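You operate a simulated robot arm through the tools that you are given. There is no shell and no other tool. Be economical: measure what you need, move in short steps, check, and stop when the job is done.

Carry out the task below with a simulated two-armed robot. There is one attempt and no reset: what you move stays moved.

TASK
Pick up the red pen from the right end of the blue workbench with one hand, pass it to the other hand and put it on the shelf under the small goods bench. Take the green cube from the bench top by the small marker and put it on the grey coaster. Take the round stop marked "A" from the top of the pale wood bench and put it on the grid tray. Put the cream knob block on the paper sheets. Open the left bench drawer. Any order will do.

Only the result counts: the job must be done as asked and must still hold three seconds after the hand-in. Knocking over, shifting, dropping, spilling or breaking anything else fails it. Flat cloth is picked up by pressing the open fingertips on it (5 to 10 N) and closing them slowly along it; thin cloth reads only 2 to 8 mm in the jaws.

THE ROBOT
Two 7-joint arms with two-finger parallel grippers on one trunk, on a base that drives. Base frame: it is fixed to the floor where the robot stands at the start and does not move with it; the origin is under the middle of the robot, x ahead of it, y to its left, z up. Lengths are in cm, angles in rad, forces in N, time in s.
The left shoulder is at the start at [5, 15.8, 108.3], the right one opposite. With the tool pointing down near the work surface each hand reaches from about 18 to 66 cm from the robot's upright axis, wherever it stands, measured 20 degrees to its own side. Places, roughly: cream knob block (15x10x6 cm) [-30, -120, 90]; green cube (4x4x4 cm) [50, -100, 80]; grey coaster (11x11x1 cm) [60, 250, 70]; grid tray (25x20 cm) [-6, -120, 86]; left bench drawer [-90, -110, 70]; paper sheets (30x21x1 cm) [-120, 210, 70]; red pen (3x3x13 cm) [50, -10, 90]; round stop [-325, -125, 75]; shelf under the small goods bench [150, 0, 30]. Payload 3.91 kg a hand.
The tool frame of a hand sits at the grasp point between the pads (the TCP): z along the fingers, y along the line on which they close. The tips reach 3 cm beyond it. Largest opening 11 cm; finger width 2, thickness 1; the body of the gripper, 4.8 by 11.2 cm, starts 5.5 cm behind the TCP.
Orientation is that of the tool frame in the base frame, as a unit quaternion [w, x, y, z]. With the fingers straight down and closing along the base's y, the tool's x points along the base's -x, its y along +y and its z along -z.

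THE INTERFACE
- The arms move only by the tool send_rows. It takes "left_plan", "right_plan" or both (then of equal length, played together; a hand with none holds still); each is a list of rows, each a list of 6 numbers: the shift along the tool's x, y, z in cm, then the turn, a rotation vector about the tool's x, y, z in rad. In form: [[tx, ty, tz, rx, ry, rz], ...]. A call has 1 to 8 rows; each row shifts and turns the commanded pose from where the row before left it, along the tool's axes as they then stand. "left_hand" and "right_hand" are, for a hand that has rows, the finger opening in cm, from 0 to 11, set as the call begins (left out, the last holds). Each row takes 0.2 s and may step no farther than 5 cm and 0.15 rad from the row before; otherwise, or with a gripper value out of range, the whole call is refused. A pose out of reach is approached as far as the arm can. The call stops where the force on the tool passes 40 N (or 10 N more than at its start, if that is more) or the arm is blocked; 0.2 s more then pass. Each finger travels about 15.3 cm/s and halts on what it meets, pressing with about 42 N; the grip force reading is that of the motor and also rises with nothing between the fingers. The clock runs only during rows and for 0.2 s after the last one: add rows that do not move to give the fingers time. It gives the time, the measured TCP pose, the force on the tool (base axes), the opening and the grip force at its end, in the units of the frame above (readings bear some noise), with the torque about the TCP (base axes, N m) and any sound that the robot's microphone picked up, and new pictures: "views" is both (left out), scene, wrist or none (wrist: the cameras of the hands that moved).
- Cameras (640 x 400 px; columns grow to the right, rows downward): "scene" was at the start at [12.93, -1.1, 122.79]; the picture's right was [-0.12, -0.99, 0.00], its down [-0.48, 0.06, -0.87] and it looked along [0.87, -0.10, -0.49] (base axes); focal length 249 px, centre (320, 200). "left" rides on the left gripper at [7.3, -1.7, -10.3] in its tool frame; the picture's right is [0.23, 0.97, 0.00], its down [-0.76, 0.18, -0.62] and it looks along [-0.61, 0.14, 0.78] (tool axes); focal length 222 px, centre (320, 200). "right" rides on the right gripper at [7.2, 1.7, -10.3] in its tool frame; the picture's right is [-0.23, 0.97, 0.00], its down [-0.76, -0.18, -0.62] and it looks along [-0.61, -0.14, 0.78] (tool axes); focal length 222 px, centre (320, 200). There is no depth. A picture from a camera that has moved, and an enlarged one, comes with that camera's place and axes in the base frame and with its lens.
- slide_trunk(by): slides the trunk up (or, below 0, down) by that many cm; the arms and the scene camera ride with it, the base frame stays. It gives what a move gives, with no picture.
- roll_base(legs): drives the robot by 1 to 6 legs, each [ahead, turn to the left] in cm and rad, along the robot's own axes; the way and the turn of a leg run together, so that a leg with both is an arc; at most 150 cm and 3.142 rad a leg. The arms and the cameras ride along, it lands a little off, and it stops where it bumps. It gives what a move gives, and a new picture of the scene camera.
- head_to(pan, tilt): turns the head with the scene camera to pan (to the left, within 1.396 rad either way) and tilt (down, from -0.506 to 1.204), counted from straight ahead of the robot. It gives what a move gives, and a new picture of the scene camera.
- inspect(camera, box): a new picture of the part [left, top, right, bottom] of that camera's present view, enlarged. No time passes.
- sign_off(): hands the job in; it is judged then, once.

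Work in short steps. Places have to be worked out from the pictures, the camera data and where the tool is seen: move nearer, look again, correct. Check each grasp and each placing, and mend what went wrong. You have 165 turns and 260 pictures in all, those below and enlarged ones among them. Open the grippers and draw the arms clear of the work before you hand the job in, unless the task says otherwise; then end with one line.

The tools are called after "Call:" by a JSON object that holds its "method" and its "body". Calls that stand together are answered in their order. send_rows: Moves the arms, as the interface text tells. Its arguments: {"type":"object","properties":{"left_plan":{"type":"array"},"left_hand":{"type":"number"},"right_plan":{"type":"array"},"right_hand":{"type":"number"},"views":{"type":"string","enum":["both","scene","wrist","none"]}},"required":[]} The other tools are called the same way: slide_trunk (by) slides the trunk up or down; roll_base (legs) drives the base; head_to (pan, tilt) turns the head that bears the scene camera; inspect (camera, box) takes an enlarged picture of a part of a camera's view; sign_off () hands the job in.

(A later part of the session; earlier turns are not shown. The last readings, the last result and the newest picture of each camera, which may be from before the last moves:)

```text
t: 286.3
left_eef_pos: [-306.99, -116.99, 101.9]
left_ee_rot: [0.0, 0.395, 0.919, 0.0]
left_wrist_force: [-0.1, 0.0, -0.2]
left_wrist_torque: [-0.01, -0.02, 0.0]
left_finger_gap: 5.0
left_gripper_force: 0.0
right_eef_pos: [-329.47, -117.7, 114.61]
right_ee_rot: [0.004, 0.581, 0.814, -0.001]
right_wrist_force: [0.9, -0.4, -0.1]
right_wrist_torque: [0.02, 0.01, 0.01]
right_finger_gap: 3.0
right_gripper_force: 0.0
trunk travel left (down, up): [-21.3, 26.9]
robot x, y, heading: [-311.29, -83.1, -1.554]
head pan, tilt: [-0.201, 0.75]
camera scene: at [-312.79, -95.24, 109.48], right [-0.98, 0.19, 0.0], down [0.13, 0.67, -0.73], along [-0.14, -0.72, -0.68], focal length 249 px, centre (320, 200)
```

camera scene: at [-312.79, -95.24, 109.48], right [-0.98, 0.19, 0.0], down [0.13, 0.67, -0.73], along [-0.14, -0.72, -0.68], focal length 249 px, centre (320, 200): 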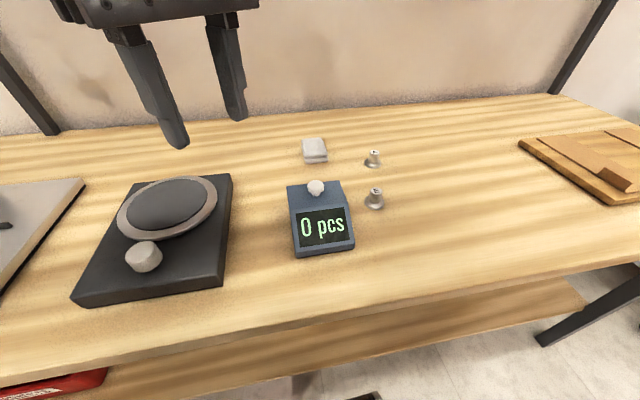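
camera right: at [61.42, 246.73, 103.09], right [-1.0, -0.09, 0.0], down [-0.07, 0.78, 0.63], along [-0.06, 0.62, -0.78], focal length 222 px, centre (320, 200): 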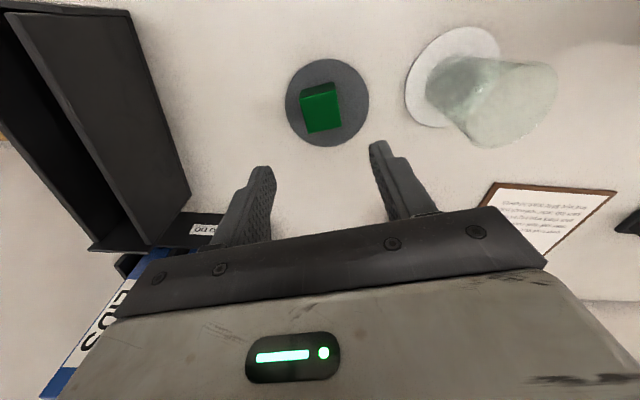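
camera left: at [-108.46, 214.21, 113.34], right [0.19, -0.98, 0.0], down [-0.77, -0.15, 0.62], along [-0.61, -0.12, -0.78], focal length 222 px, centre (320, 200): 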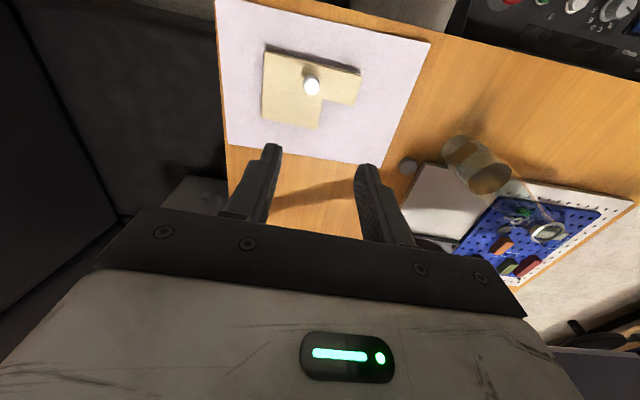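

A is near [-334.5, -140.6]. I bring the right hand over it at z ≈ 96.

Call:
{"method": "send_rows", "body": {"right_plan": [[-3.33, -2, 3, 0, 0, 0], [-3.33, -2, 3, 0, 0, 0], [-3.33, -2, 3, 0, 0, 0], [-3.33, -2, 3, 0, 0, 0], [-3.33, -2, 3, 0, 0, 0], [-3.33, -2, 3, 0, 0, 0], [0, 0, 0, 0, 0, 0]], "right_hand": 4.5, "views": "both"}}

```text
t: 287.9
left_eef_pos: [-307.03, -117.04, 101.87]
left_ee_rot: [0.0, 0.395, 0.919, 0.001]
left_wrist_force: [1.2, 0.8, -1.1]
left_wrist_torque: [-0.01, -0.02, 0.0]
left_finger_gap: 5.03
left_gripper_force: 0.1
right_eef_pos: [-334.96, -137.04, 97.19]
right_ee_rot: [0.005, 0.58, 0.814, 0.0]
right_wrist_force: [0.0, 0.3, 0.0]
right_wrist_torque: [0.0, 0.01, -0.01]
right_finger_gap: 4.5
right_gripper_force: 0.1
right hand out of reach, approached as far as the arm can: row 5, 6
trunk travel left (down, up): [-21.3, 26.9]
robot x, y, heading: [-311.43, -82.9, -1.562]
head pan, tilt: [-0.201, 0.75]
camera scene: at [-312.8, -95.25, 109.47], right [-0.98, 0.19, 0.0], down [0.13, 0.67, -0.73], along [-0.14, -0.72, -0.68], focal length 249 px, centre (320, 200)
camera right: at [-335.82, -129.48, 107.48], right [0.99, 0.1, 0.01], down [0.08, -0.77, 0.63], along [0.07, -0.62, -0.78], focal length 222 px, centre (320, 200)
```

scene: 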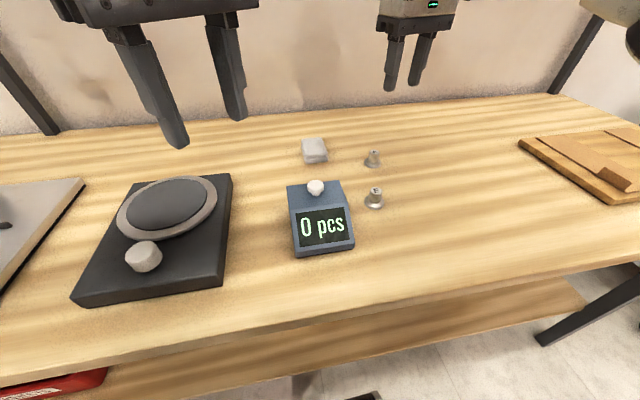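
right: 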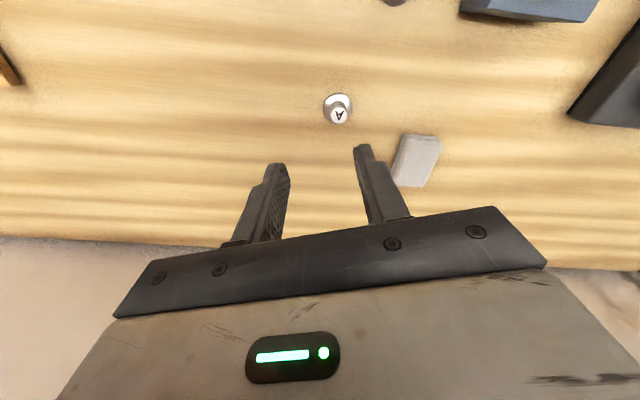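

Combining both rays: A's top is at about [-332.9, -137.7, 81]. I centre and descend to z 89.

Call:
{"method": "send_rows", "body": {"right_plan": [[-1.3, 1.76, 2, 0, 0, 0], [0, 0, 3, 0, 0, 0], [0, 0, 3, 0, 0, 0], [0, 0, 0, 0, 0, 0]], "views": "both"}}

```text
t: 288.9
left_eef_pos: [-307.02, -117.1, 101.87]
left_ee_rot: [0.0, 0.395, 0.919, -0.001]
left_wrist_force: [0.2, -0.2, 0.5]
left_wrist_torque: [0.03, -0.02, 0.0]
left_finger_gap: 5.02
left_gripper_force: 0.1
right_eef_pos: [-333.27, -136.78, 88.96]
right_ee_rot: [0.005, 0.58, 0.814, 0.0]
right_wrist_force: [0.0, -0.2, 0.1]
right_wrist_torque: [0.0, -0.03, 0.01]
right_finger_gap: 4.49
right_gripper_force: 0.0
right hand out of reach, approached as far as the arm can: row 1
trunk travel left (down, up): [-21.3, 26.9]
robot x, y, heading: [-311.33, -82.81, -1.56]
head pan, tilt: [-0.201, 0.75]
camera scene: at [-312.8, -95.24, 109.47], right [-0.98, 0.19, 0.0], down [0.13, 0.67, -0.73], along [-0.14, -0.72, -0.68], focal length 249 px, centre (320, 200)
camera right: at [-333.97, -129.2, 99.28], right [0.99, 0.1, 0.01], down [0.08, -0.78, 0.63], along [0.07, -0.62, -0.78], focal length 222 px, centre (320, 200)
```

scene: 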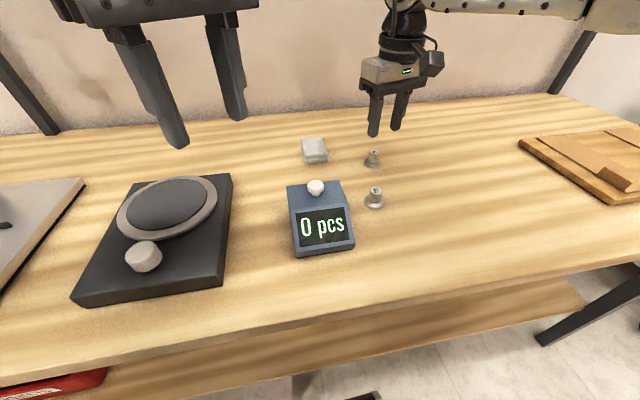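
right: 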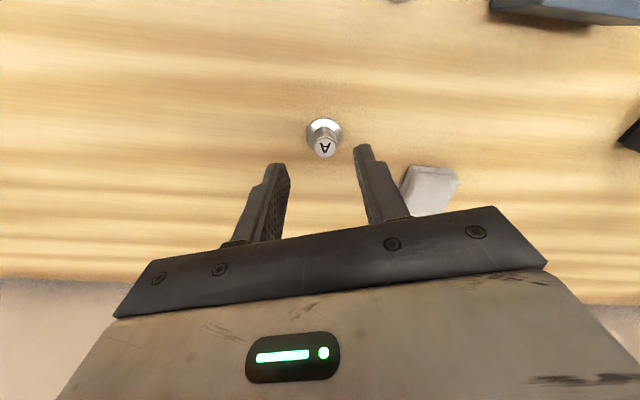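

A is at [-332.5, -137.9], base z 77, top 80.6. I go down to z 83, correcting the position on the way.

Call:
{"method": "send_rows", "body": {"right_plan": [[-0.6, 0.37, 2, 0, 0, 0], [-0.4, 0, 2, 0, 0, 0], [-0.3, 0, 2, 0, 0, 0], [0, 0, 0, 0, 0, 0]], "views": "wrist"}}

Call:
{"method": "inspect", "body": {"camera": "scene", "box": [330, 90, 430, 170]}}

```text
t: 289.9
left_eef_pos: [-307.1, -117.03, 101.92]
left_ee_rot: [0.0, 0.395, 0.919, 0.0]
left_wrist_force: [0.0, 0.6, 0.3]
left_wrist_torque: [-0.01, 0.0, 0.01]
left_finger_gap: 4.98
left_gripper_force: 0.1
right_eef_pos: [-332.88, -137.16, 82.89]
right_ee_rot: [0.006, 0.579, 0.815, 0.0]
right_wrist_force: [0.2, 0.5, -0.2]
right_wrist_torque: [0.02, 0.02, 0.02]
right_finger_gap: 4.52
right_gripper_force: 0.0
right hand out of reach, approached as far as the arm can: row 2, 3
trunk travel left (down, up): [-21.3, 26.9]
robot x, y, heading: [-311.26, -82.94, -1.556]
head pan, tilt: [-0.201, 0.75]
camera right: at [-333.77, -129.59, 93.3], right [0.99, 0.1, 0.01], down [0.08, -0.77, 0.63], along [0.07, -0.62, -0.78], focal length 222 px, centre (320, 200)
```

right: 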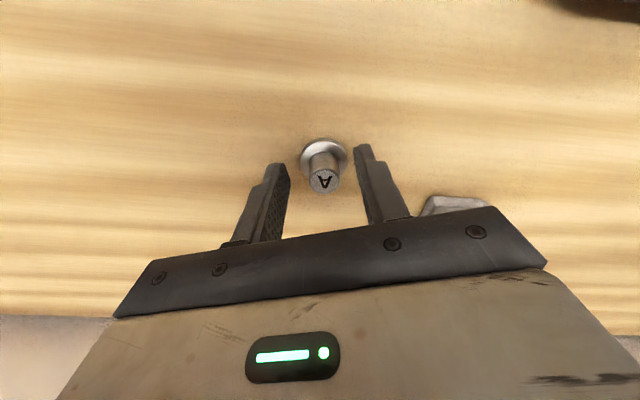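

```text
5.00 times, centred on (380, 130) of scene
camera zoom: at [-312.8, -95.24, 109.47], right [-0.98, 0.19, 0.0], down [0.13, 0.67, -0.73], along [-0.14, -0.72, -0.68], focal length 1247 px, centre (20, 550)
```

zoom: 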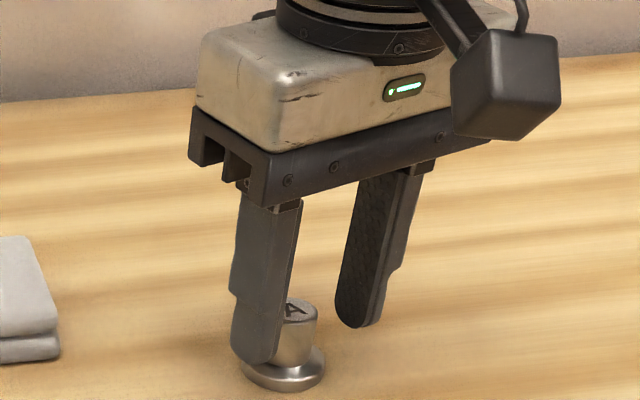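

The stop stands between the fingers. I lower the trunk 1.5 cm so the pads cover the stem, then close.

Call:
{"method": "slide_trunk", "body": {"by": -1.5}}

Call:
{"method": "send_rows", "body": {"right_plan": [[0, 0, 0, 0, 0, 0], [0, 0, 0, 0, 0, 0], [0, 0, 0, 0, 0, 0]], "right_hand": 0, "views": "wrist"}}

```text
t: 290.6
left_eef_pos: [-307.03, -117.09, 100.42]
left_ee_rot: [0.001, 0.395, 0.919, 0.0]
left_wrist_force: [0.2, -0.3, 1.1]
left_wrist_torque: [-0.02, 0.01, -0.01]
left_finger_gap: 5.03
left_gripper_force: 0.1
right_eef_pos: [-333.06, -137.19, 81.4]
right_ee_rot: [0.006, 0.581, 0.814, 0.0]
right_wrist_force: [0.3, -0.1, 0.0]
right_wrist_torque: [-0.01, 0.05, 0.03]
right_finger_gap: 4.5
right_gripper_force: 0.0
trunk travel left (down, up): [-19.8, 28.4]
robot x, y, heading: [-311.34, -83.04, -1.557]
head pan, tilt: [-0.201, 0.75]
```

```text
t: 291.4
left_eef_pos: [-307.03, -117.07, 100.37]
left_ee_rot: [0.0, 0.395, 0.919, 0.0]
left_wrist_force: [0.2, 0.0, 0.0]
left_wrist_torque: [-0.01, -0.03, -0.03]
left_finger_gap: 5.0
left_gripper_force: 0.0
right_eef_pos: [-333.04, -137.15, 81.5]
right_ee_rot: [0.005, 0.581, 0.814, 0.0]
right_wrist_force: [-0.1, -0.6, 0.9]
right_wrist_torque: [0.01, -0.05, -0.02]
right_finger_gap: 3.39
right_gripper_force: 41.6
trunk travel left (down, up): [-19.8, 28.4]
robot x, y, heading: [-311.24, -83.2, -1.558]
head pan, tilt: [-0.201, 0.75]
camera right: at [-333.78, -129.59, 91.83], right [0.99, 0.1, 0.01], down [0.08, -0.77, 0.63], along [0.07, -0.63, -0.78], focal length 222 px, centre (320, 200)
```

right: 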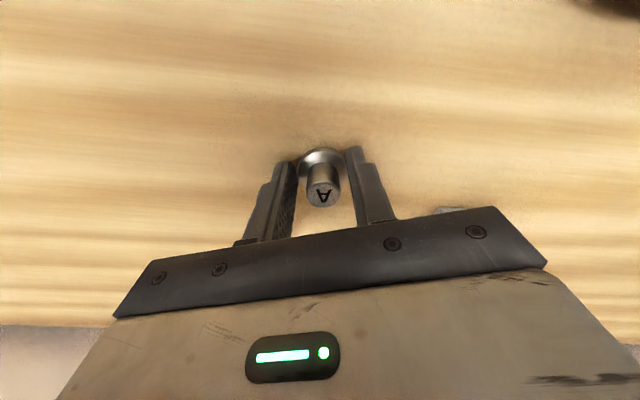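

The gap of 3.4 cm means the pads caught the flange edge, not the stem. I reopen, rise 2 cm, and roll 1.5 cm nearer.

Call:
{"method": "send_rows", "body": {"right_plan": [[0, 0, 0, 0, 0, 0], [0, 0, 0, 0, 0, 0]], "right_hand": 4.8, "views": "none"}}

Call:
{"method": "slide_trunk", "body": {"by": 2}}

Call:
{"method": "roll_base", "body": {"legs": [[1.5, 0]]}}

Call:
{"method": "inspect", "body": {"camera": "right", "box": [220, 100, 420, 260]}}

```text
t: 291.9
left_eef_pos: [-307.05, -117.1, 100.35]
left_ee_rot: [0.0, 0.395, 0.919, 0.0]
left_wrist_force: [0.0, 0.0, -0.2]
left_wrist_torque: [0.0, 0.0, -0.01]
left_finger_gap: 5.01
left_gripper_force: 0.0
right_eef_pos: [-332.91, -137.16, 81.42]
right_ee_rot: [0.005, 0.581, 0.814, 0.0]
right_wrist_force: [-0.3, 0.1, 0.5]
right_wrist_torque: [-0.02, -0.02, 0.01]
right_finger_gap: 4.81
right_gripper_force: 0.1
trunk travel left (down, up): [-19.8, 28.4]
robot x, y, heading: [-311.44, -82.95, -1.559]
head pan, tilt: [-0.201, 0.75]
```

```text
t: 292.6
left_eef_pos: [-307.06, -117.12, 102.44]
left_ee_rot: [0.001, 0.395, 0.919, 0.0]
left_wrist_force: [-0.6, 0.7, 0.4]
left_wrist_torque: [-0.02, 0.04, 0.01]
left_finger_gap: 5.01
left_gripper_force: 0.0
right_eef_pos: [-332.96, -137.15, 83.38]
right_ee_rot: [0.005, 0.581, 0.814, -0.001]
right_wrist_force: [-0.3, -0.1, 0.2]
right_wrist_torque: [-0.05, 0.01, 0.01]
right_finger_gap: 4.78
right_gripper_force: 0.0
trunk travel left (down, up): [-21.8, 26.4]
robot x, y, heading: [-311.1, -82.63, -1.561]
head pan, tilt: [-0.201, 0.75]
```

```text
t: 293.4
left_eef_pos: [-307.03, -118.47, 102.47]
left_ee_rot: [-0.001, 0.395, 0.919, 0.0]
left_wrist_force: [-0.3, -0.3, 0.1]
left_wrist_torque: [0.01, -0.01, 0.01]
left_finger_gap: 5.01
left_gripper_force: 0.0
right_eef_pos: [-332.84, -138.57, 83.5]
right_ee_rot: [0.005, 0.581, 0.814, 0.0]
right_wrist_force: [0.7, -0.2, -0.3]
right_wrist_torque: [-0.02, 0.0, -0.01]
right_finger_gap: 4.82
right_gripper_force: 0.1
trunk travel left (down, up): [-21.8, 26.4]
robot x, y, heading: [-311.23, -84.39, -1.555]
head pan, tilt: [-0.201, 0.75]
camera scene: at [-312.78, -96.72, 109.97], right [-0.98, 0.19, 0.0], down [0.13, 0.67, -0.73], along [-0.14, -0.72, -0.68], focal length 249 px, centre (320, 200)
```

scene: 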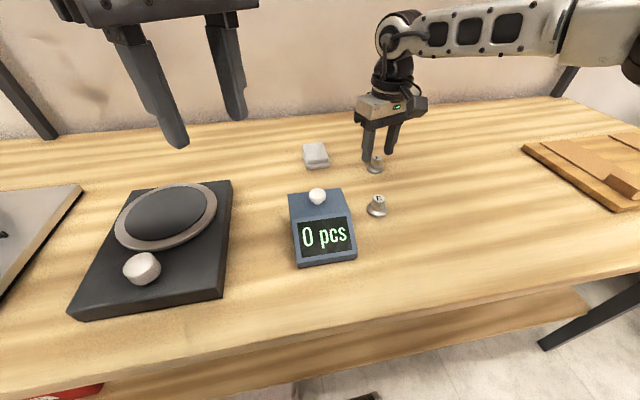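

```text
2.50 times, centred on (320, 180) of right
camera zoom: at [-333.76, -131.07, 93.82], right [0.99, 0.1, 0.01], down [0.08, -0.77, 0.63], along [0.07, -0.62, -0.78], focal length 555 px, centre (320, 250)
```

zoom: 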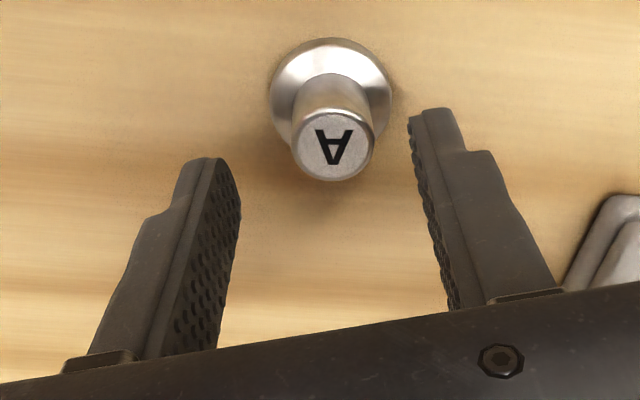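

Now the hand sits right over A's stem. I correct 0.4 cm, lower 1.1 cm and close.

Call:
{"method": "send_rows", "body": {"right_plan": [[0.4, 0.1, 1.1, 0, 0, 0], [0, 0, 0, 0, 0, 0]], "views": "none"}}

Call:
{"method": "send_rows", "body": {"right_plan": [[0, 0, 0, 0, 0, 0], [0, 0, 0, 0, 0, 0], [0, 0, 0, 0, 0, 0]], "right_hand": 0, "views": "wrist"}}

```text
t: 294.0
left_eef_pos: [-307.14, -118.69, 102.45]
left_ee_rot: [0.0, 0.394, 0.919, 0.0]
left_wrist_force: [-0.4, -1.4, 0.3]
left_wrist_torque: [0.0, -0.01, 0.03]
left_finger_gap: 4.99
left_gripper_force: 0.1
right_eef_pos: [-332.93, -138.03, 82.4]
right_ee_rot: [0.005, 0.581, 0.814, 0.0]
right_wrist_force: [0.3, 0.7, 0.1]
right_wrist_torque: [-0.02, -0.01, -0.03]
right_finger_gap: 4.78
right_gripper_force: 0.0
trunk travel left (down, up): [-21.8, 26.4]
robot x, y, heading: [-311.43, -84.71, -1.558]
head pan, tilt: [-0.201, 0.75]
```

```text
t: 294.8
left_eef_pos: [-307.07, -118.59, 102.31]
left_ee_rot: [0.0, 0.394, 0.919, 0.0]
left_wrist_force: [0.2, -0.1, -0.6]
left_wrist_torque: [0.01, 0.0, 0.01]
left_finger_gap: 5.02
left_gripper_force: 0.1
right_eef_pos: [-332.98, -138.25, 82.24]
right_ee_rot: [0.006, 0.581, 0.814, -0.001]
right_wrist_force: [0.5, -0.2, -1.1]
right_wrist_torque: [-0.05, 0.01, 0.01]
right_finger_gap: 2.04
right_gripper_force: 41.8
trunk travel left (down, up): [-21.8, 26.4]
robot x, y, heading: [-311.35, -84.66, -1.561]
head pan, tilt: [-0.201, 0.75]
camera right: at [-333.8, -130.61, 92.71], right [0.99, 0.1, 0.01], down [0.07, -0.77, 0.63], along [0.07, -0.62, -0.78], focal length 222 px, centre (320, 200)
```

right: 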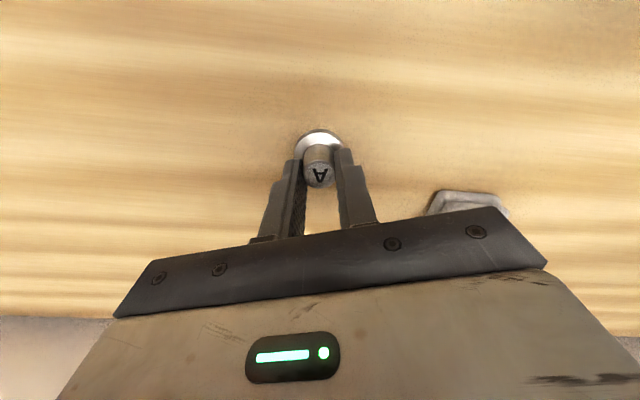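

The stem is gripped (2.04 cm). I lift with the arm and trunk.

Call:
{"method": "send_rows", "body": {"right_plan": [[0, 0, -2, 0, 0, 0], [0, 0, -3, 0, 0, 0], [0, 0, -4, 0, 0, 0], [0, 0, -4, 0, 0, 0], [0, 0, 0, 0, 0, 0]], "views": "both"}}

```text
t: 296.0
left_eef_pos: [-307.08, -118.5, 102.41]
left_ee_rot: [-0.001, 0.395, 0.919, 0.0]
left_wrist_force: [0.8, -0.8, 0.1]
left_wrist_torque: [0.03, 0.0, -0.02]
left_finger_gap: 4.99
left_gripper_force: 0.1
right_eef_pos: [-333.1, -138.15, 95.6]
right_ee_rot: [0.004, 0.58, 0.814, 0.0]
right_wrist_force: [-0.2, -0.3, -0.7]
right_wrist_torque: [0.01, -0.01, 0.01]
right_finger_gap: 2.01
right_gripper_force: 42.0
trunk travel left (down, up): [-21.8, 26.4]
robot x, y, heading: [-311.2, -84.45, -1.559]
head pan, tilt: [-0.201, 0.75]
camera scene: at [-312.78, -96.71, 109.97], right [-0.98, 0.19, 0.0], down [0.13, 0.67, -0.73], along [-0.14, -0.72, -0.68], focal length 249 px, centre (320, 200)
camera right: at [-333.89, -130.57, 105.88], right [0.99, 0.1, 0.01], down [0.07, -0.77, 0.63], along [0.07, -0.63, -0.78], focal length 222 px, centre (320, 200)
```

scene: 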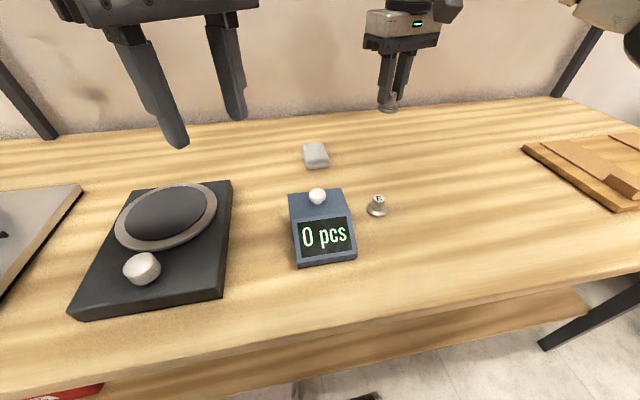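
right: 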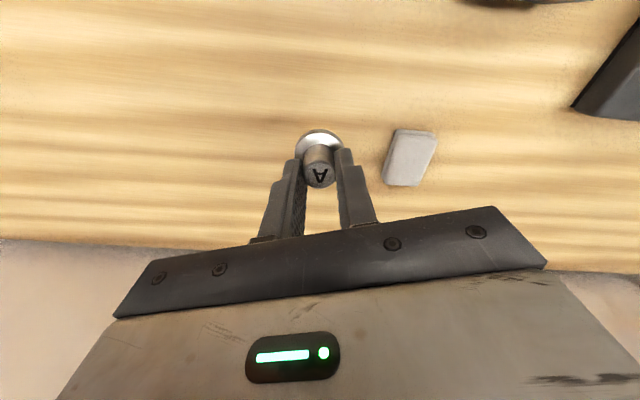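

Stop A is held; E is untouched. I raise the trunk, back away and drive east to the grid tray.

Call:
{"method": "slide_trunk", "body": {"by": 14}}

Call:
{"method": "roll_base", "body": {"legs": [[-60, 0], [0, 1.56], [140, 0], [125, 0], [0, -0.7], [55, 0]]}}

Call:
{"method": "head_to", "body": {"pan": -0.6, "tilt": 0.55}}

```text
t: 297.7
left_eef_pos: [-306.94, -118.55, 116.36]
left_ee_rot: [0.0, 0.395, 0.919, 0.0]
left_wrist_force: [-0.1, -0.5, 0.4]
left_wrist_torque: [-0.02, 0.0, -0.04]
left_finger_gap: 5.0
left_gripper_force: 0.2
right_eef_pos: [-333.09, -138.23, 109.47]
right_ee_rot: [0.005, 0.58, 0.814, 0.0]
right_wrist_force: [1.3, -0.6, -1.2]
right_wrist_torque: [0.03, 0.02, 0.0]
right_finger_gap: 2.04
right_gripper_force: 42.0
trunk travel left (down, up): [-35.8, 12.4]
robot x, y, heading: [-311.21, -84.72, -1.556]
head pan, tilt: [-0.201, 0.75]
```

```text
t: 322.1
left_eef_pos: [26.45, -75.01, 116.46]
left_ee_rot: [-0.001, -0.039, 0.999, 0.0]
left_wrist_force: [0.4, 0.2, -0.4]
left_wrist_torque: [0.02, 0.02, -0.02]
left_finger_gap: 5.02
left_gripper_force: 0.2
right_eef_pos: [25.13, -107.42, 109.53]
right_ee_rot: [0.005, 0.174, 0.985, 0.003]
right_wrist_force: [-0.2, -0.4, -0.9]
right_wrist_torque: [0.0, -0.03, 0.02]
right_finger_gap: 2.01
right_gripper_force: 42.4
trunk travel left (down, up): [-35.8, 12.4]
robot x, y, heading: [-2.13, -56.4, -0.665]
head pan, tilt: [-0.201, 0.75]
camera scene: at [5.75, -65.48, 123.96], right [-0.76, -0.64, 0.0], down [-0.44, 0.52, -0.73], along [0.47, -0.56, -0.68], focal length 249 px, centre (320, 200)
```

scene: 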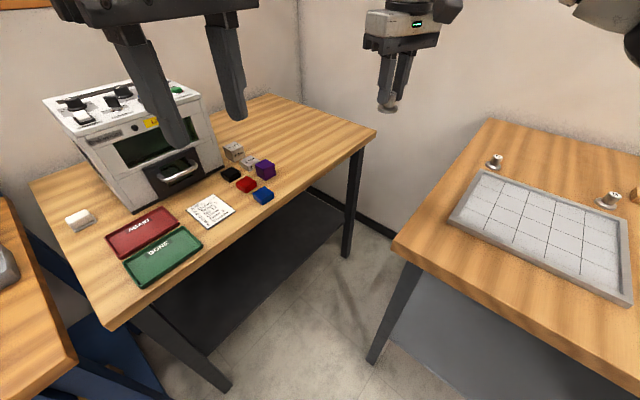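

```text
t: 322.9
left_eef_pos: [26.28, -74.8, 116.45]
left_ee_rot: [0.001, -0.038, 0.999, 0.0]
left_wrist_force: [0.3, -0.5, -0.3]
left_wrist_torque: [-0.01, 0.0, 0.0]
left_finger_gap: 5.01
left_gripper_force: 0.1
right_eef_pos: [25.12, -107.47, 109.5]
right_ee_rot: [0.005, 0.175, 0.985, 0.002]
right_wrist_force: [0.1, 0.8, -0.8]
right_wrist_torque: [0.0, -0.01, -0.01]
right_finger_gap: 2.03
right_gripper_force: 42.0
trunk travel left (down, up): [-35.8, 12.4]
robot x, y, heading: [-2.77, -56.37, -0.668]
head pan, tilt: [-0.6, 0.55]
camera scene: at [3.05, -67.7, 125.7], right [-0.95, -0.3, 0.0], down [-0.16, 0.5, -0.85], along [0.25, -0.81, -0.52], focal length 249 px, centre (320, 200)
```

scene: 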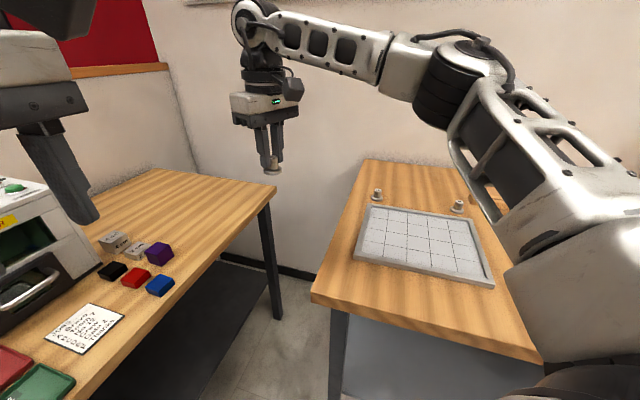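

The tray is in view at the right. I turn right so it lies before the right hand and advance 6 cm.

Call:
{"method": "roll_base", "body": {"legs": [[0, -0.63], [6, 0]]}}

Call:
{"method": "inspect", "body": {"camera": "right", "box": [0, 0, 640, 400]}}

```text
t: 325.6
left_eef_pos: [11.23, -94.64, 116.4]
left_ee_rot: [-0.001, 0.278, 0.961, 0.0]
left_wrist_force: [-0.4, -0.5, 0.1]
left_wrist_torque: [-0.02, 0.04, 0.0]
left_finger_gap: 5.01
left_gripper_force: 0.0
right_eef_pos: [-9.18, -119.83, 109.42]
right_ee_rot: [0.006, 0.476, 0.88, 0.001]
right_wrist_force: [-0.1, 0.1, -1.0]
right_wrist_torque: [0.02, 0.04, -0.01]
right_finger_gap: 2.03
right_gripper_force: 42.6
trunk travel left (down, up): [-35.8, 12.4]
robot x, y, heading: [-1.05, -62.36, -1.31]
head pan, tilt: [-0.6, 0.55]
camera scene: at [-3.12, -74.92, 125.7], right [-0.94, 0.33, 0.0], down [0.17, 0.49, -0.85], along [-0.28, -0.8, -0.52], focal length 249 px, centre (320, 200)
```

scene: 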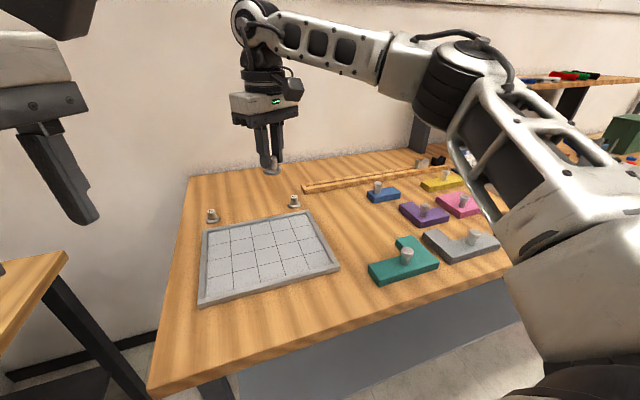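

```text
1.00 times, centred on (320, 200) of right (not enlarged: the box is as wide or as high as the picture)
camera zoom: at [-11.77, -112.73, 119.81], right [0.94, 0.34, 0.01], down [0.26, -0.73, 0.63], along [0.22, -0.59, -0.78], focal length 222 px, centre (320, 200)
```

zoom: 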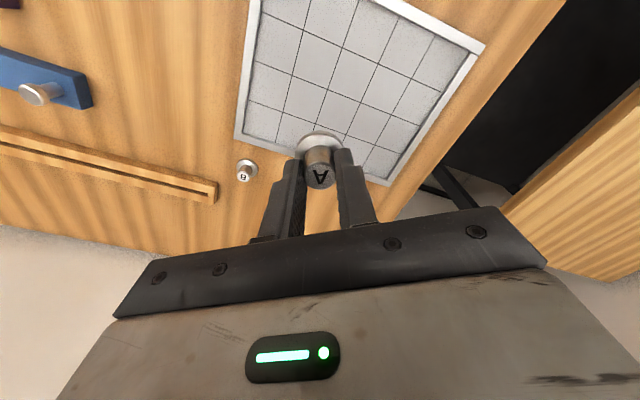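

Tray centre is near [-5.2, -118.8]. I shift over it and lower to z 96.

Call:
{"method": "send_rows", "body": {"right_plan": [[-1.35, 3.9, 0, 0, 0, 0], [0, 0, 4, 0, 0, 0], [0, 0, 4, 0, 0, 0], [0, 0, 3, 0, 0, 0], [0, 0, 2.4, 0, 0, 0], [0, 0, 0, 0, 0, 0]], "views": "both"}}

```text
t: 327.0
left_eef_pos: [11.28, -94.41, 116.39]
left_ee_rot: [0.0, 0.279, 0.96, 0.0]
left_wrist_force: [-0.4, -0.7, 0.4]
left_wrist_torque: [0.01, 0.02, -0.01]
left_finger_gap: 5.03
left_gripper_force: 0.2
right_eef_pos: [-6.74, -117.37, 95.59]
right_ee_rot: [0.008, 0.475, 0.88, 0.001]
right_wrist_force: [0.4, 0.1, -1.7]
right_wrist_torque: [-0.01, 0.03, -0.03]
right_finger_gap: 2.03
right_gripper_force: 42.1
right hand out of reach, approached as far as the arm can: row 1
trunk travel left (down, up): [-35.8, 12.4]
robot x, y, heading: [-1.13, -62.52, -1.31]
head pan, tilt: [-0.6, 0.55]
camera scene: at [-3.14, -74.84, 125.71], right [-0.94, 0.33, 0.0], down [0.17, 0.49, -0.85], along [-0.28, -0.8, -0.52], focal length 249 px, centre (320, 200)
camera right: at [-9.45, -110.2, 105.96], right [0.94, 0.34, 0.01], down [0.26, -0.73, 0.63], along [0.22, -0.59, -0.78], focal length 222 px, centre (320, 200)
```

scene: 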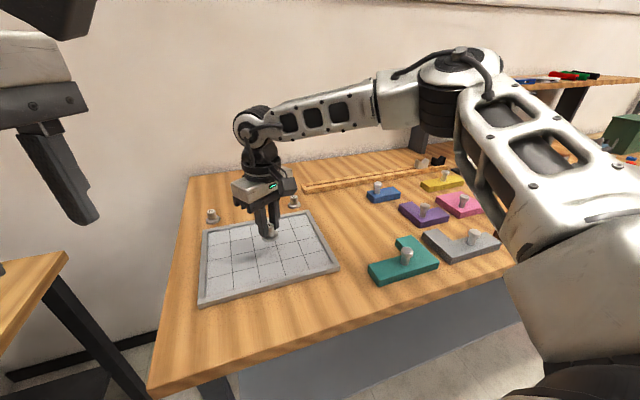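
right: 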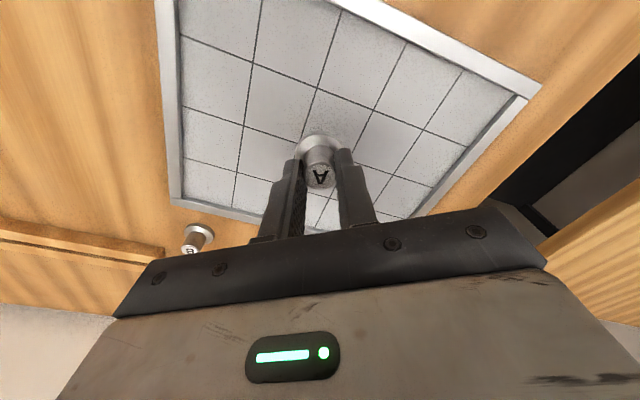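

Well inside the tray. I lower further in small steps until contact.

Call:
{"method": "send_rows", "body": {"right_plan": [[0, 0, 1.5, 0, 0, 0], [0, 0, 1.2, 0, 0, 0], [0, 0, 0, 0, 0, 0]], "views": "none"}}

Call:
{"method": "send_rows", "body": {"right_plan": [[0, 0, 0.4, 0, 0, 0], [0, 0, 0.4, 0, 0, 0], [0, 0, 0, 0, 0, 0]], "views": "none"}}

Call:
{"method": "send_rows", "body": {"right_plan": [[0, 0, 0.4, 0, 0, 0], [0, 0, 0, 0, 0, 0]], "views": "wrist"}}

```text
t: 327.8
left_eef_pos: [11.27, -94.42, 116.38]
left_ee_rot: [0.001, 0.278, 0.961, 0.0]
left_wrist_force: [1.1, -0.2, 0.2]
left_wrist_torque: [-0.01, 0.0, 0.01]
left_finger_gap: 5.02
left_gripper_force: 0.1
right_eef_pos: [-7.38, -116.78, 93.01]
right_ee_rot: [0.006, 0.476, 0.88, 0.0]
right_wrist_force: [0.1, -0.9, -0.6]
right_wrist_torque: [0.01, -0.01, 0.02]
right_finger_gap: 2.05
right_gripper_force: 42.1
right hand out of reach, approached as far as the arm can: row 1, 2
trunk travel left (down, up): [-35.8, 12.4]
robot x, y, heading: [-0.81, -62.54, -1.315]
head pan, tilt: [-0.6, 0.55]
```

```text
t: 328.6
left_eef_pos: [11.3, -94.35, 116.33]
left_ee_rot: [0.0, 0.278, 0.961, 0.0]
left_wrist_force: [-0.2, -0.3, 1.1]
left_wrist_torque: [-0.01, 0.01, 0.0]
left_finger_gap: 4.98
left_gripper_force: 0.1
right_eef_pos: [-7.55, -116.8, 92.51]
right_ee_rot: [0.006, 0.476, 0.879, 0.0]
right_wrist_force: [-1.1, 0.4, -0.4]
right_wrist_torque: [-0.01, 0.0, 0.01]
right_finger_gap: 2.02
right_gripper_force: 42.0
right hand out of reach, approached as far as the arm can: row 2
trunk travel left (down, up): [-35.8, 12.4]
robot x, y, heading: [-1.04, -62.5, -1.315]
head pan, tilt: [-0.6, 0.55]
```

```text
t: 329.2
left_eef_pos: [11.28, -94.35, 116.37]
left_ee_rot: [-0.001, 0.278, 0.96, 0.0]
left_wrist_force: [0.2, -0.3, -0.3]
left_wrist_torque: [0.02, 0.03, -0.02]
left_finger_gap: 5.02
left_gripper_force: 0.1
right_eef_pos: [-7.55, -116.78, 92.11]
right_ee_rot: [0.007, 0.475, 0.88, 0.001]
right_wrist_force: [0.0, 0.1, -1.5]
right_wrist_torque: [-0.01, 0.02, 0.01]
right_finger_gap: 2.01
right_gripper_force: 41.7
trunk travel left (down, up): [-35.8, 12.4]
robot x, y, heading: [-0.7, -62.4, -1.31]
head pan, tilt: [-0.6, 0.55]
camera right: at [-10.31, -109.63, 102.45], right [0.94, 0.34, 0.01], down [0.26, -0.73, 0.63], along [0.22, -0.59, -0.78], focal length 222 px, centre (320, 200)
```

right: 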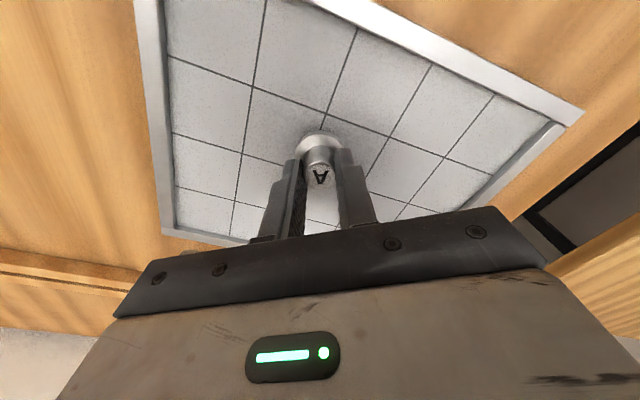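

The stop is just above the tray floor. I lower the trunk gently by 0.8 cm and read the force.

Call:
{"method": "slide_trunk", "body": {"by": -0.8}}

Call:
{"method": "slide_trunk", "body": {"by": -0.6}}

```text
t: 329.8
left_eef_pos: [11.27, -94.39, 115.62]
left_ee_rot: [0.001, 0.278, 0.961, 0.0]
left_wrist_force: [0.4, 0.5, 1.0]
left_wrist_torque: [0.01, -0.01, 0.02]
left_finger_gap: 4.99
left_gripper_force: 0.1
right_eef_pos: [-7.64, -116.76, 91.28]
right_ee_rot: [0.006, 0.476, 0.88, 0.0]
right_wrist_force: [-1.3, 0.5, -0.6]
right_wrist_torque: [0.0, -0.01, 0.0]
right_finger_gap: 2.02
right_gripper_force: 42.2
trunk travel left (down, up): [-35.0, 13.2]
robot x, y, heading: [-0.7, -62.63, -1.311]
head pan, tilt: [-0.6, 0.55]
```

```text
t: 330.4
left_eef_pos: [11.12, -94.41, 115.16]
left_ee_rot: [0.001, 0.278, 0.961, -0.001]
left_wrist_force: [0.2, -0.3, -0.6]
left_wrist_torque: [-0.04, 0.0, 0.0]
left_finger_gap: 5.05
left_gripper_force: 0.2
right_eef_pos: [-7.63, -116.75, 91.15]
right_ee_rot: [0.01, 0.476, 0.879, -0.002]
right_wrist_force: [-4.7, 1.3, 24.1]
right_wrist_torque: [0.27, 0.42, 0.0]
right_finger_gap: 2.05
right_gripper_force: 41.9
trunk travel left (down, up): [-34.4, 13.8]
robot x, y, heading: [-1.01, -62.6, -1.312]
head pan, tilt: [-0.6, 0.55]
```

Contact (24 N). I ease up 0.4 cm, open, and rise straight up.

Call:
{"method": "slide_trunk", "body": {"by": 0.4}}

Call:
{"method": "send_rows", "body": {"right_plan": [[0, 0, 0, 0, 0, 0], [0, 0, 0, 0, 0, 0], [0, 0, -2, 0, 0, 0], [0, 0, -4, 0, 0, 0], [0, 0, -4, 0, 0, 0], [0, 0, -4, 0, 0, 0]], "right_hand": 4.5, "views": "both"}}

```text
t: 330.9
left_eef_pos: [11.31, -94.43, 115.38]
left_ee_rot: [0.001, 0.278, 0.961, 0.0]
left_wrist_force: [-0.9, -0.8, 0.5]
left_wrist_torque: [-0.02, 0.04, 0.03]
left_finger_gap: 5.01
left_gripper_force: 0.1
right_eef_pos: [-7.64, -116.74, 91.19]
right_ee_rot: [0.007, 0.476, 0.88, -0.001]
right_wrist_force: [-1.1, -2.4, 12.8]
right_wrist_torque: [-0.07, 0.23, 0.02]
right_finger_gap: 2.02
right_gripper_force: 41.1
trunk travel left (down, up): [-34.8, 13.4]
robot x, y, heading: [-0.78, -62.47, -1.307]
head pan, tilt: [-0.6, 0.55]
```

```text
t: 332.3
left_eef_pos: [11.35, -94.46, 115.47]
left_ee_rot: [0.0, 0.278, 0.961, 0.0]
left_wrist_force: [0.4, 0.4, -0.1]
left_wrist_torque: [0.0, 0.03, -0.03]
left_finger_gap: 5.0
left_gripper_force: 0.0
right_eef_pos: [-7.97, -116.69, 105.11]
right_ee_rot: [0.007, 0.475, 0.88, 0.0]
right_wrist_force: [-0.5, -0.8, -0.3]
right_wrist_torque: [0.0, 0.01, 0.0]
right_finger_gap: 4.51
right_gripper_force: 0.0
trunk travel left (down, up): [-34.8, 13.4]
robot x, y, heading: [-1.38, -62.43, -1.313]
head pan, tilt: [-0.6, 0.55]
camera scene: at [-3.14, -74.82, 124.71], right [-0.94, 0.33, 0.0], down [0.17, 0.49, -0.85], along [-0.28, -0.8, -0.52], focal length 249 px, centre (320, 200)
camera right: at [-10.64, -109.59, 115.51], right [0.94, 0.34, 0.01], down [0.26, -0.73, 0.63], along [0.22, -0.59, -0.78], focal length 222 px, centre (320, 200)
```

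scene: 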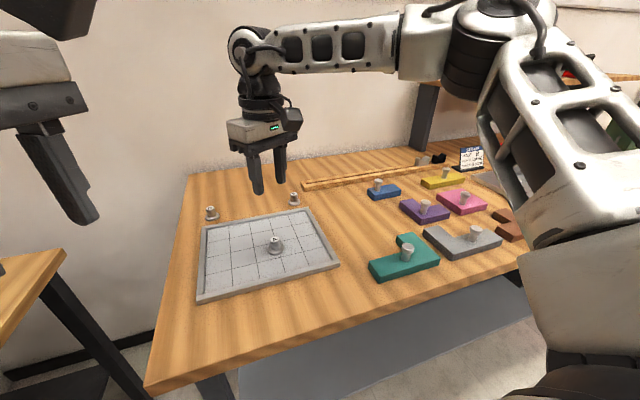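
right: 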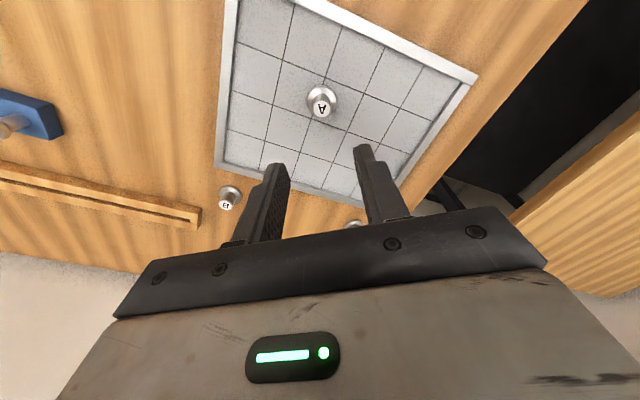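

Stop A stands on the grid tray. Last, the drawer: I back off and drive to stand in front of it.

Call:
{"method": "roll_base", "body": {"legs": [[-30, 0], [0, -1.83], [83, 0], [0, 1.57]]}}

Call:
{"method": "head_to", "body": {"pan": 0.0, "tilt": 0.7}}

```text
t: 346.5
left_eef_pos: [-88.36, -68.35, 115.39]
left_ee_rot: [0.0, 0.411, 0.912, 0.0]
left_wrist_force: [0.3, -0.8, 0.8]
left_wrist_torque: [0.0, -0.01, 0.0]
left_finger_gap: 5.01
left_gripper_force: 0.1
right_eef_pos: [-113.0, -84.41, 105.03]
right_ee_rot: [0.007, 0.594, 0.804, 0.0]
right_wrist_force: [0.1, 0.4, 0.4]
right_wrist_torque: [0.0, -0.01, 0.0]
right_finger_gap: 4.48
right_gripper_force: 0.1
trunk travel left (down, up): [-34.8, 13.4]
robot x, y, heading: [-91.14, -33.93, -1.595]
head pan, tilt: [-0.6, 0.55]
camera scene: at [-96.72, -45.54, 124.71], right [-0.81, 0.58, 0.0], down [0.3, 0.42, -0.85], along [-0.5, -0.69, -0.52], focal length 249 px, centre (320, 200)
```

scene: 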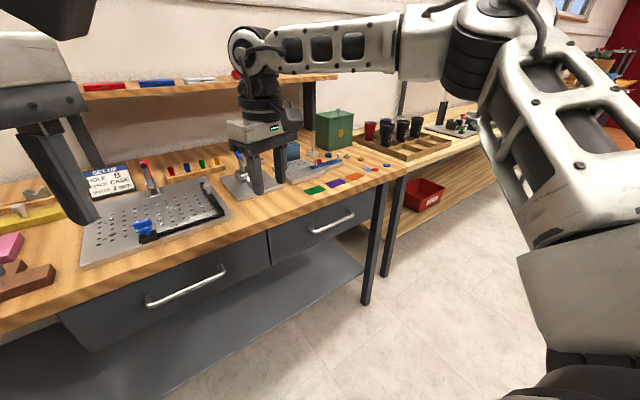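

```text
t: 347.5
left_eef_pos: [-88.36, -68.36, 115.31]
left_ee_rot: [0.0, 0.411, 0.912, 0.0]
left_wrist_force: [0.0, 0.6, 0.8]
left_wrist_torque: [-0.01, 0.02, -0.01]
left_finger_gap: 5.01
left_gripper_force: 0.1
right_eef_pos: [-113.15, -84.34, 105.0]
right_ee_rot: [0.007, 0.595, 0.804, 0.0]
right_wrist_force: [-0.1, 0.3, 0.4]
right_wrist_torque: [0.03, -0.05, -0.02]
right_finger_gap: 4.5
right_gripper_force: 0.0
trunk travel left (down, up): [-34.8, 13.4]
robot x, y, heading: [-91.18, -34.42, -1.588]
head pan, tilt: [0.0, 0.7]
camera scene: at [-91.69, -46.73, 123.4], right [-1.0, 0.02, 0.0], down [0.01, 0.64, -0.77], along [-0.02, -0.76, -0.64], focal length 249 px, centre (320, 200)
```

scene: 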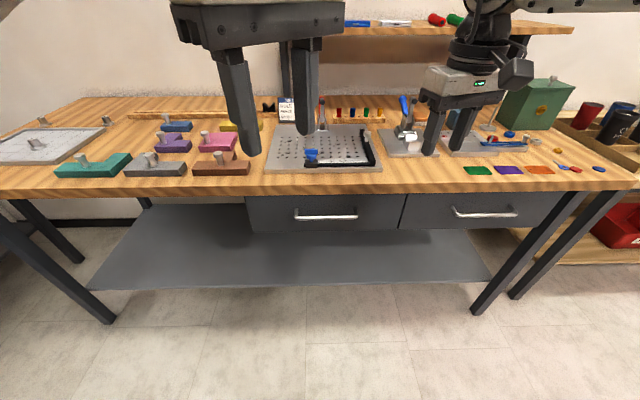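

The left drawer's handle is a horizontal bar at about [-94.6, -97, 75], x -103…-86. I shift the base so that the right arm faces it, and lower the trunk.

Call:
{"method": "roll_base", "body": {"legs": [[-25, 0], [0, 0.6], [18, 0], [0, -0.585]]}}

Call:
{"method": "slide_trunk", "body": {"by": -18}}

Call:
{"method": "send_rows", "body": {"right_plan": [[0.5, 0, 0, -0.085, -0.085, 0.085], [0.5, 0, 0, -0.085, -0.085, 0.085], [0, 0, 0, -0.085, -0.085, 0.085], [0, 0, 0, -0.085, -0.085, 0.085], [0, 0, 0, -0.085, -0.085, 0.085], [0, 0, 0, -0.085, -0.085, 0.085], [0, 0, 0, -0.085, -0.085, 0.085], [0, 0, 0, -0.085, -0.085, 0.085]], "views": "scene"}}

```text
t: 353.7
left_eef_pos: [-77.4, -58.58, 115.39]
left_ee_rot: [0.001, 0.405, 0.914, -0.001]
left_wrist_force: [-1.6, -0.8, 0.0]
left_wrist_torque: [-0.04, 0.01, 0.02]
left_finger_gap: 5.0
left_gripper_force: 0.0
right_eef_pos: [-102.0, -74.99, 105.19]
right_ee_rot: [0.007, 0.589, 0.808, 0.0]
right_wrist_force: [-0.4, -0.1, -0.8]
right_wrist_torque: [0.0, 0.0, -0.01]
right_finger_gap: 4.48
right_gripper_force: 0.0
trunk travel left (down, up): [-34.8, 13.4]
robot x, y, heading: [-80.58, -24.6, -1.582]
head pan, tilt: [0.0, 0.7]
camera scene: at [-81.01, -37.02, 123.4], right [-1.0, 0.01, 0.0], down [0.0, 0.64, -0.77], along [0.0, -0.77, -0.64], focal length 249 px, centre (320, 200)
```

scene: 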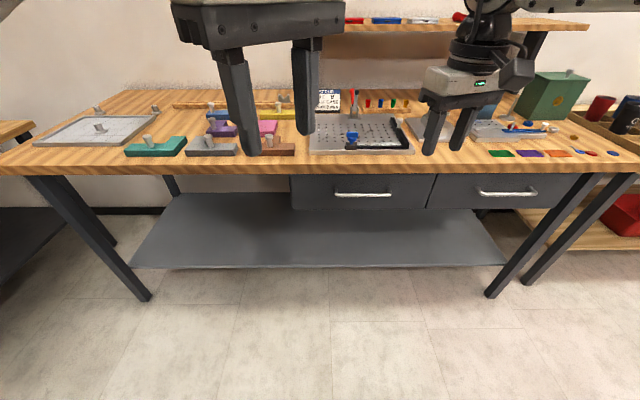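

```text
t: 355.7
left_eef_pos: [-77.34, -58.49, 97.44]
left_ee_rot: [0.0, 0.405, 0.915, 0.0]
left_wrist_force: [-0.8, -0.3, 0.3]
left_wrist_torque: [0.03, 0.0, -0.02]
left_finger_gap: 5.03
left_gripper_force: 0.1
right_eef_pos: [-101.84, -75.1, 87.13]
right_ee_rot: [0.006, 0.588, 0.809, -0.001]
right_wrist_force: [-0.1, 0.7, 0.2]
right_wrist_torque: [0.0, 0.05, -0.04]
right_finger_gap: 4.49
right_gripper_force: 0.0
trunk travel left (down, up): [-16.8, 31.4]
robot x, y, heading: [-80.83, -24.38, -1.577]
head pan, tilt: [0.0, 0.7]
```

```text
t: 357.5
left_eef_pos: [-77.36, -58.51, 97.41]
left_ee_rot: [0.001, 0.405, 0.914, -0.001]
left_wrist_force: [0.2, -1.2, -0.4]
left_wrist_torque: [0.0, 0.02, -0.02]
left_finger_gap: 5.02
left_gripper_force: 0.1
right_eef_pos: [-101.96, -74.04, 87.19]
right_ee_rot: [0.455, 0.746, 0.481, 0.071]
right_wrist_force: [0.7, -1.0, -0.1]
right_wrist_torque: [0.02, 0.02, 0.0]
right_finger_gap: 4.5
right_gripper_force: 0.1
trunk travel left (down, up): [-16.8, 31.4]
robot x, y, heading: [-80.7, -24.66, -1.574]
head pan, tilt: [0.0, 0.7]
camera scene: at [-80.98, -37.03, 105.4], right [-1.0, 0.01, 0.0], down [0.0, 0.64, -0.77], along [-0.01, -0.76, -0.64], focal length 249 px, centre (320, 200)
```

scene: 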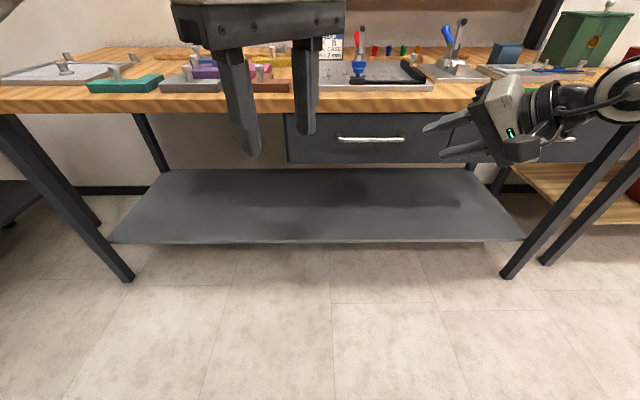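

The wrist turns well. I complete the turn so the fingers point level at the drawer with the closing line vertical.

Call:
{"method": "send_rows", "body": {"right_plan": [[0, 0, 0, -0.0542, -0.1028, 0.0764], [0, 0, 0, -0.0542, -0.1028, 0.0764], [0, 0, 0, -0.0542, -0.1028, 0.0764], [0, 0, 0, -0.0542, -0.1028, 0.0764], [0, 0, 0, -0.0542, -0.1028, 0.0764], [0, 0, 0, -0.0542, -0.1028, 0.0764], [0, 0, 0, -0.0542, -0.1028, 0.0764], [0, 0, 0, -0.0542, -0.1028, 0.0764]], "right_hand": 6, "views": "both"}}

```text
t: 359.3
left_eef_pos: [-77.3, -58.5, 97.36]
left_ee_rot: [0.001, 0.405, 0.915, 0.0]
left_wrist_force: [-0.5, -0.1, -0.7]
left_wrist_torque: [0.01, 0.03, 0.0]
left_finger_gap: 4.99
left_gripper_force: 0.1
right_eef_pos: [-102.08, -73.98, 87.11]
right_ee_rot: [0.706, 0.708, -0.001, 0.001]
right_wrist_force: [0.2, -0.3, -0.2]
right_wrist_torque: [-0.02, 0.01, -0.02]
right_finger_gap: 5.98
right_gripper_force: 0.0
trunk travel left (down, up): [-16.8, 31.4]
robot x, y, heading: [-81.34, -24.72, -1.576]
head pan, tilt: [0.0, 0.7]
camera scene: at [-80.99, -37.03, 105.4], right [-1.0, 0.01, 0.0], down [0.0, 0.64, -0.76], along [-0.01, -0.76, -0.64], focal length 249 px, centre (320, 200)
camera right: at [-94.84, -63.63, 88.85], right [-0.23, 0.0, 0.97], down [-0.76, 0.62, -0.18], along [-0.61, -0.78, -0.14], focal length 222 px, centre (320, 200)
```

scene: 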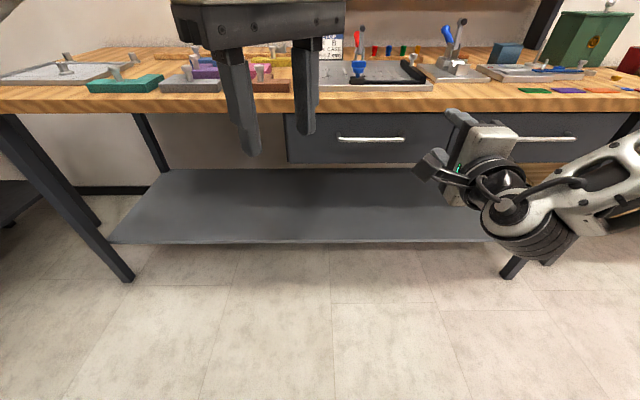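
right: 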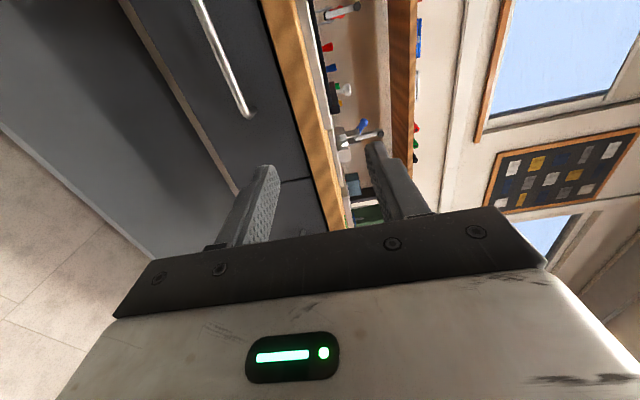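

Fingers are level. From the wrist camera the handle is at z 77, y ≈ -95. I move to 10 cm in front of its middle.

Call:
{"method": "send_rows", "body": {"right_plan": [[2.5, -3.37, 0, 0, 0, 0], [2.5, -3.37, 0, 0, 0, 0], [2.5, -3.37, 0, 0, 0, 0], [0, 0, 4, 0, 0, 0], [0, 0, 4, 0, 0, 0], [0, 0, 0, 0, 0, 0]], "views": "both"}}

```text
t: 360.7
left_eef_pos: [-77.28, -58.58, 97.33]
left_ee_rot: [-0.001, 0.404, 0.915, 0.0]
left_wrist_force: [0.0, 0.6, -0.5]
left_wrist_torque: [-0.04, -0.02, 0.01]
left_finger_gap: 5.02
left_gripper_force: 0.1
right_eef_pos: [-99.13, -81.37, 81.84]
right_ee_rot: [0.706, 0.709, -0.001, 0.001]
right_wrist_force: [0.9, 0.2, -0.2]
right_wrist_torque: [-0.02, -0.01, 0.01]
right_finger_gap: 6.0
right_gripper_force: 0.1
right hand out of reach, approached as far as the arm can: row 2, 3, 4, 5
trunk travel left (down, up): [-16.8, 31.4]
robot x, y, heading: [-81.01, -24.5, -1.575]
head pan, tilt: [0.0, 0.7]
camera scene: at [-80.99, -37.03, 105.39], right [-1.0, 0.01, 0.0], down [0.0, 0.64, -0.76], along [-0.01, -0.76, -0.64], focal length 249 px, centre (320, 200)
camera right: at [-91.95, -70.92, 83.64], right [-0.23, 0.0, 0.97], down [-0.76, 0.62, -0.18], along [-0.61, -0.78, -0.14], focal length 222 px, centre (320, 200)
```

scene: 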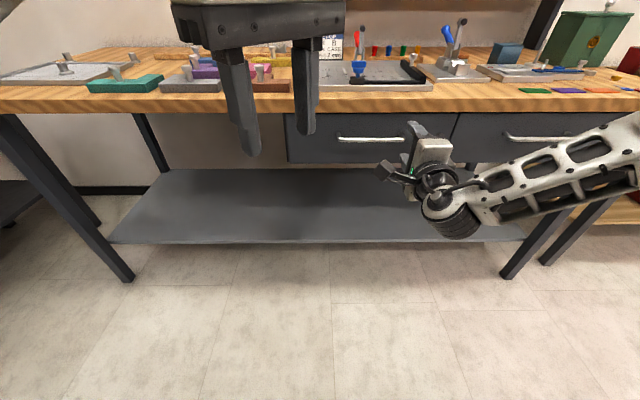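
right: 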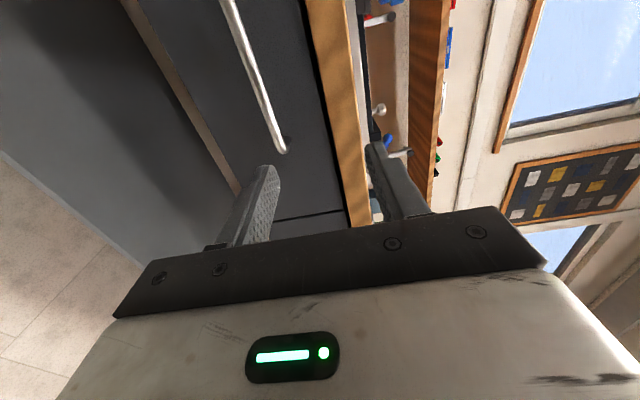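

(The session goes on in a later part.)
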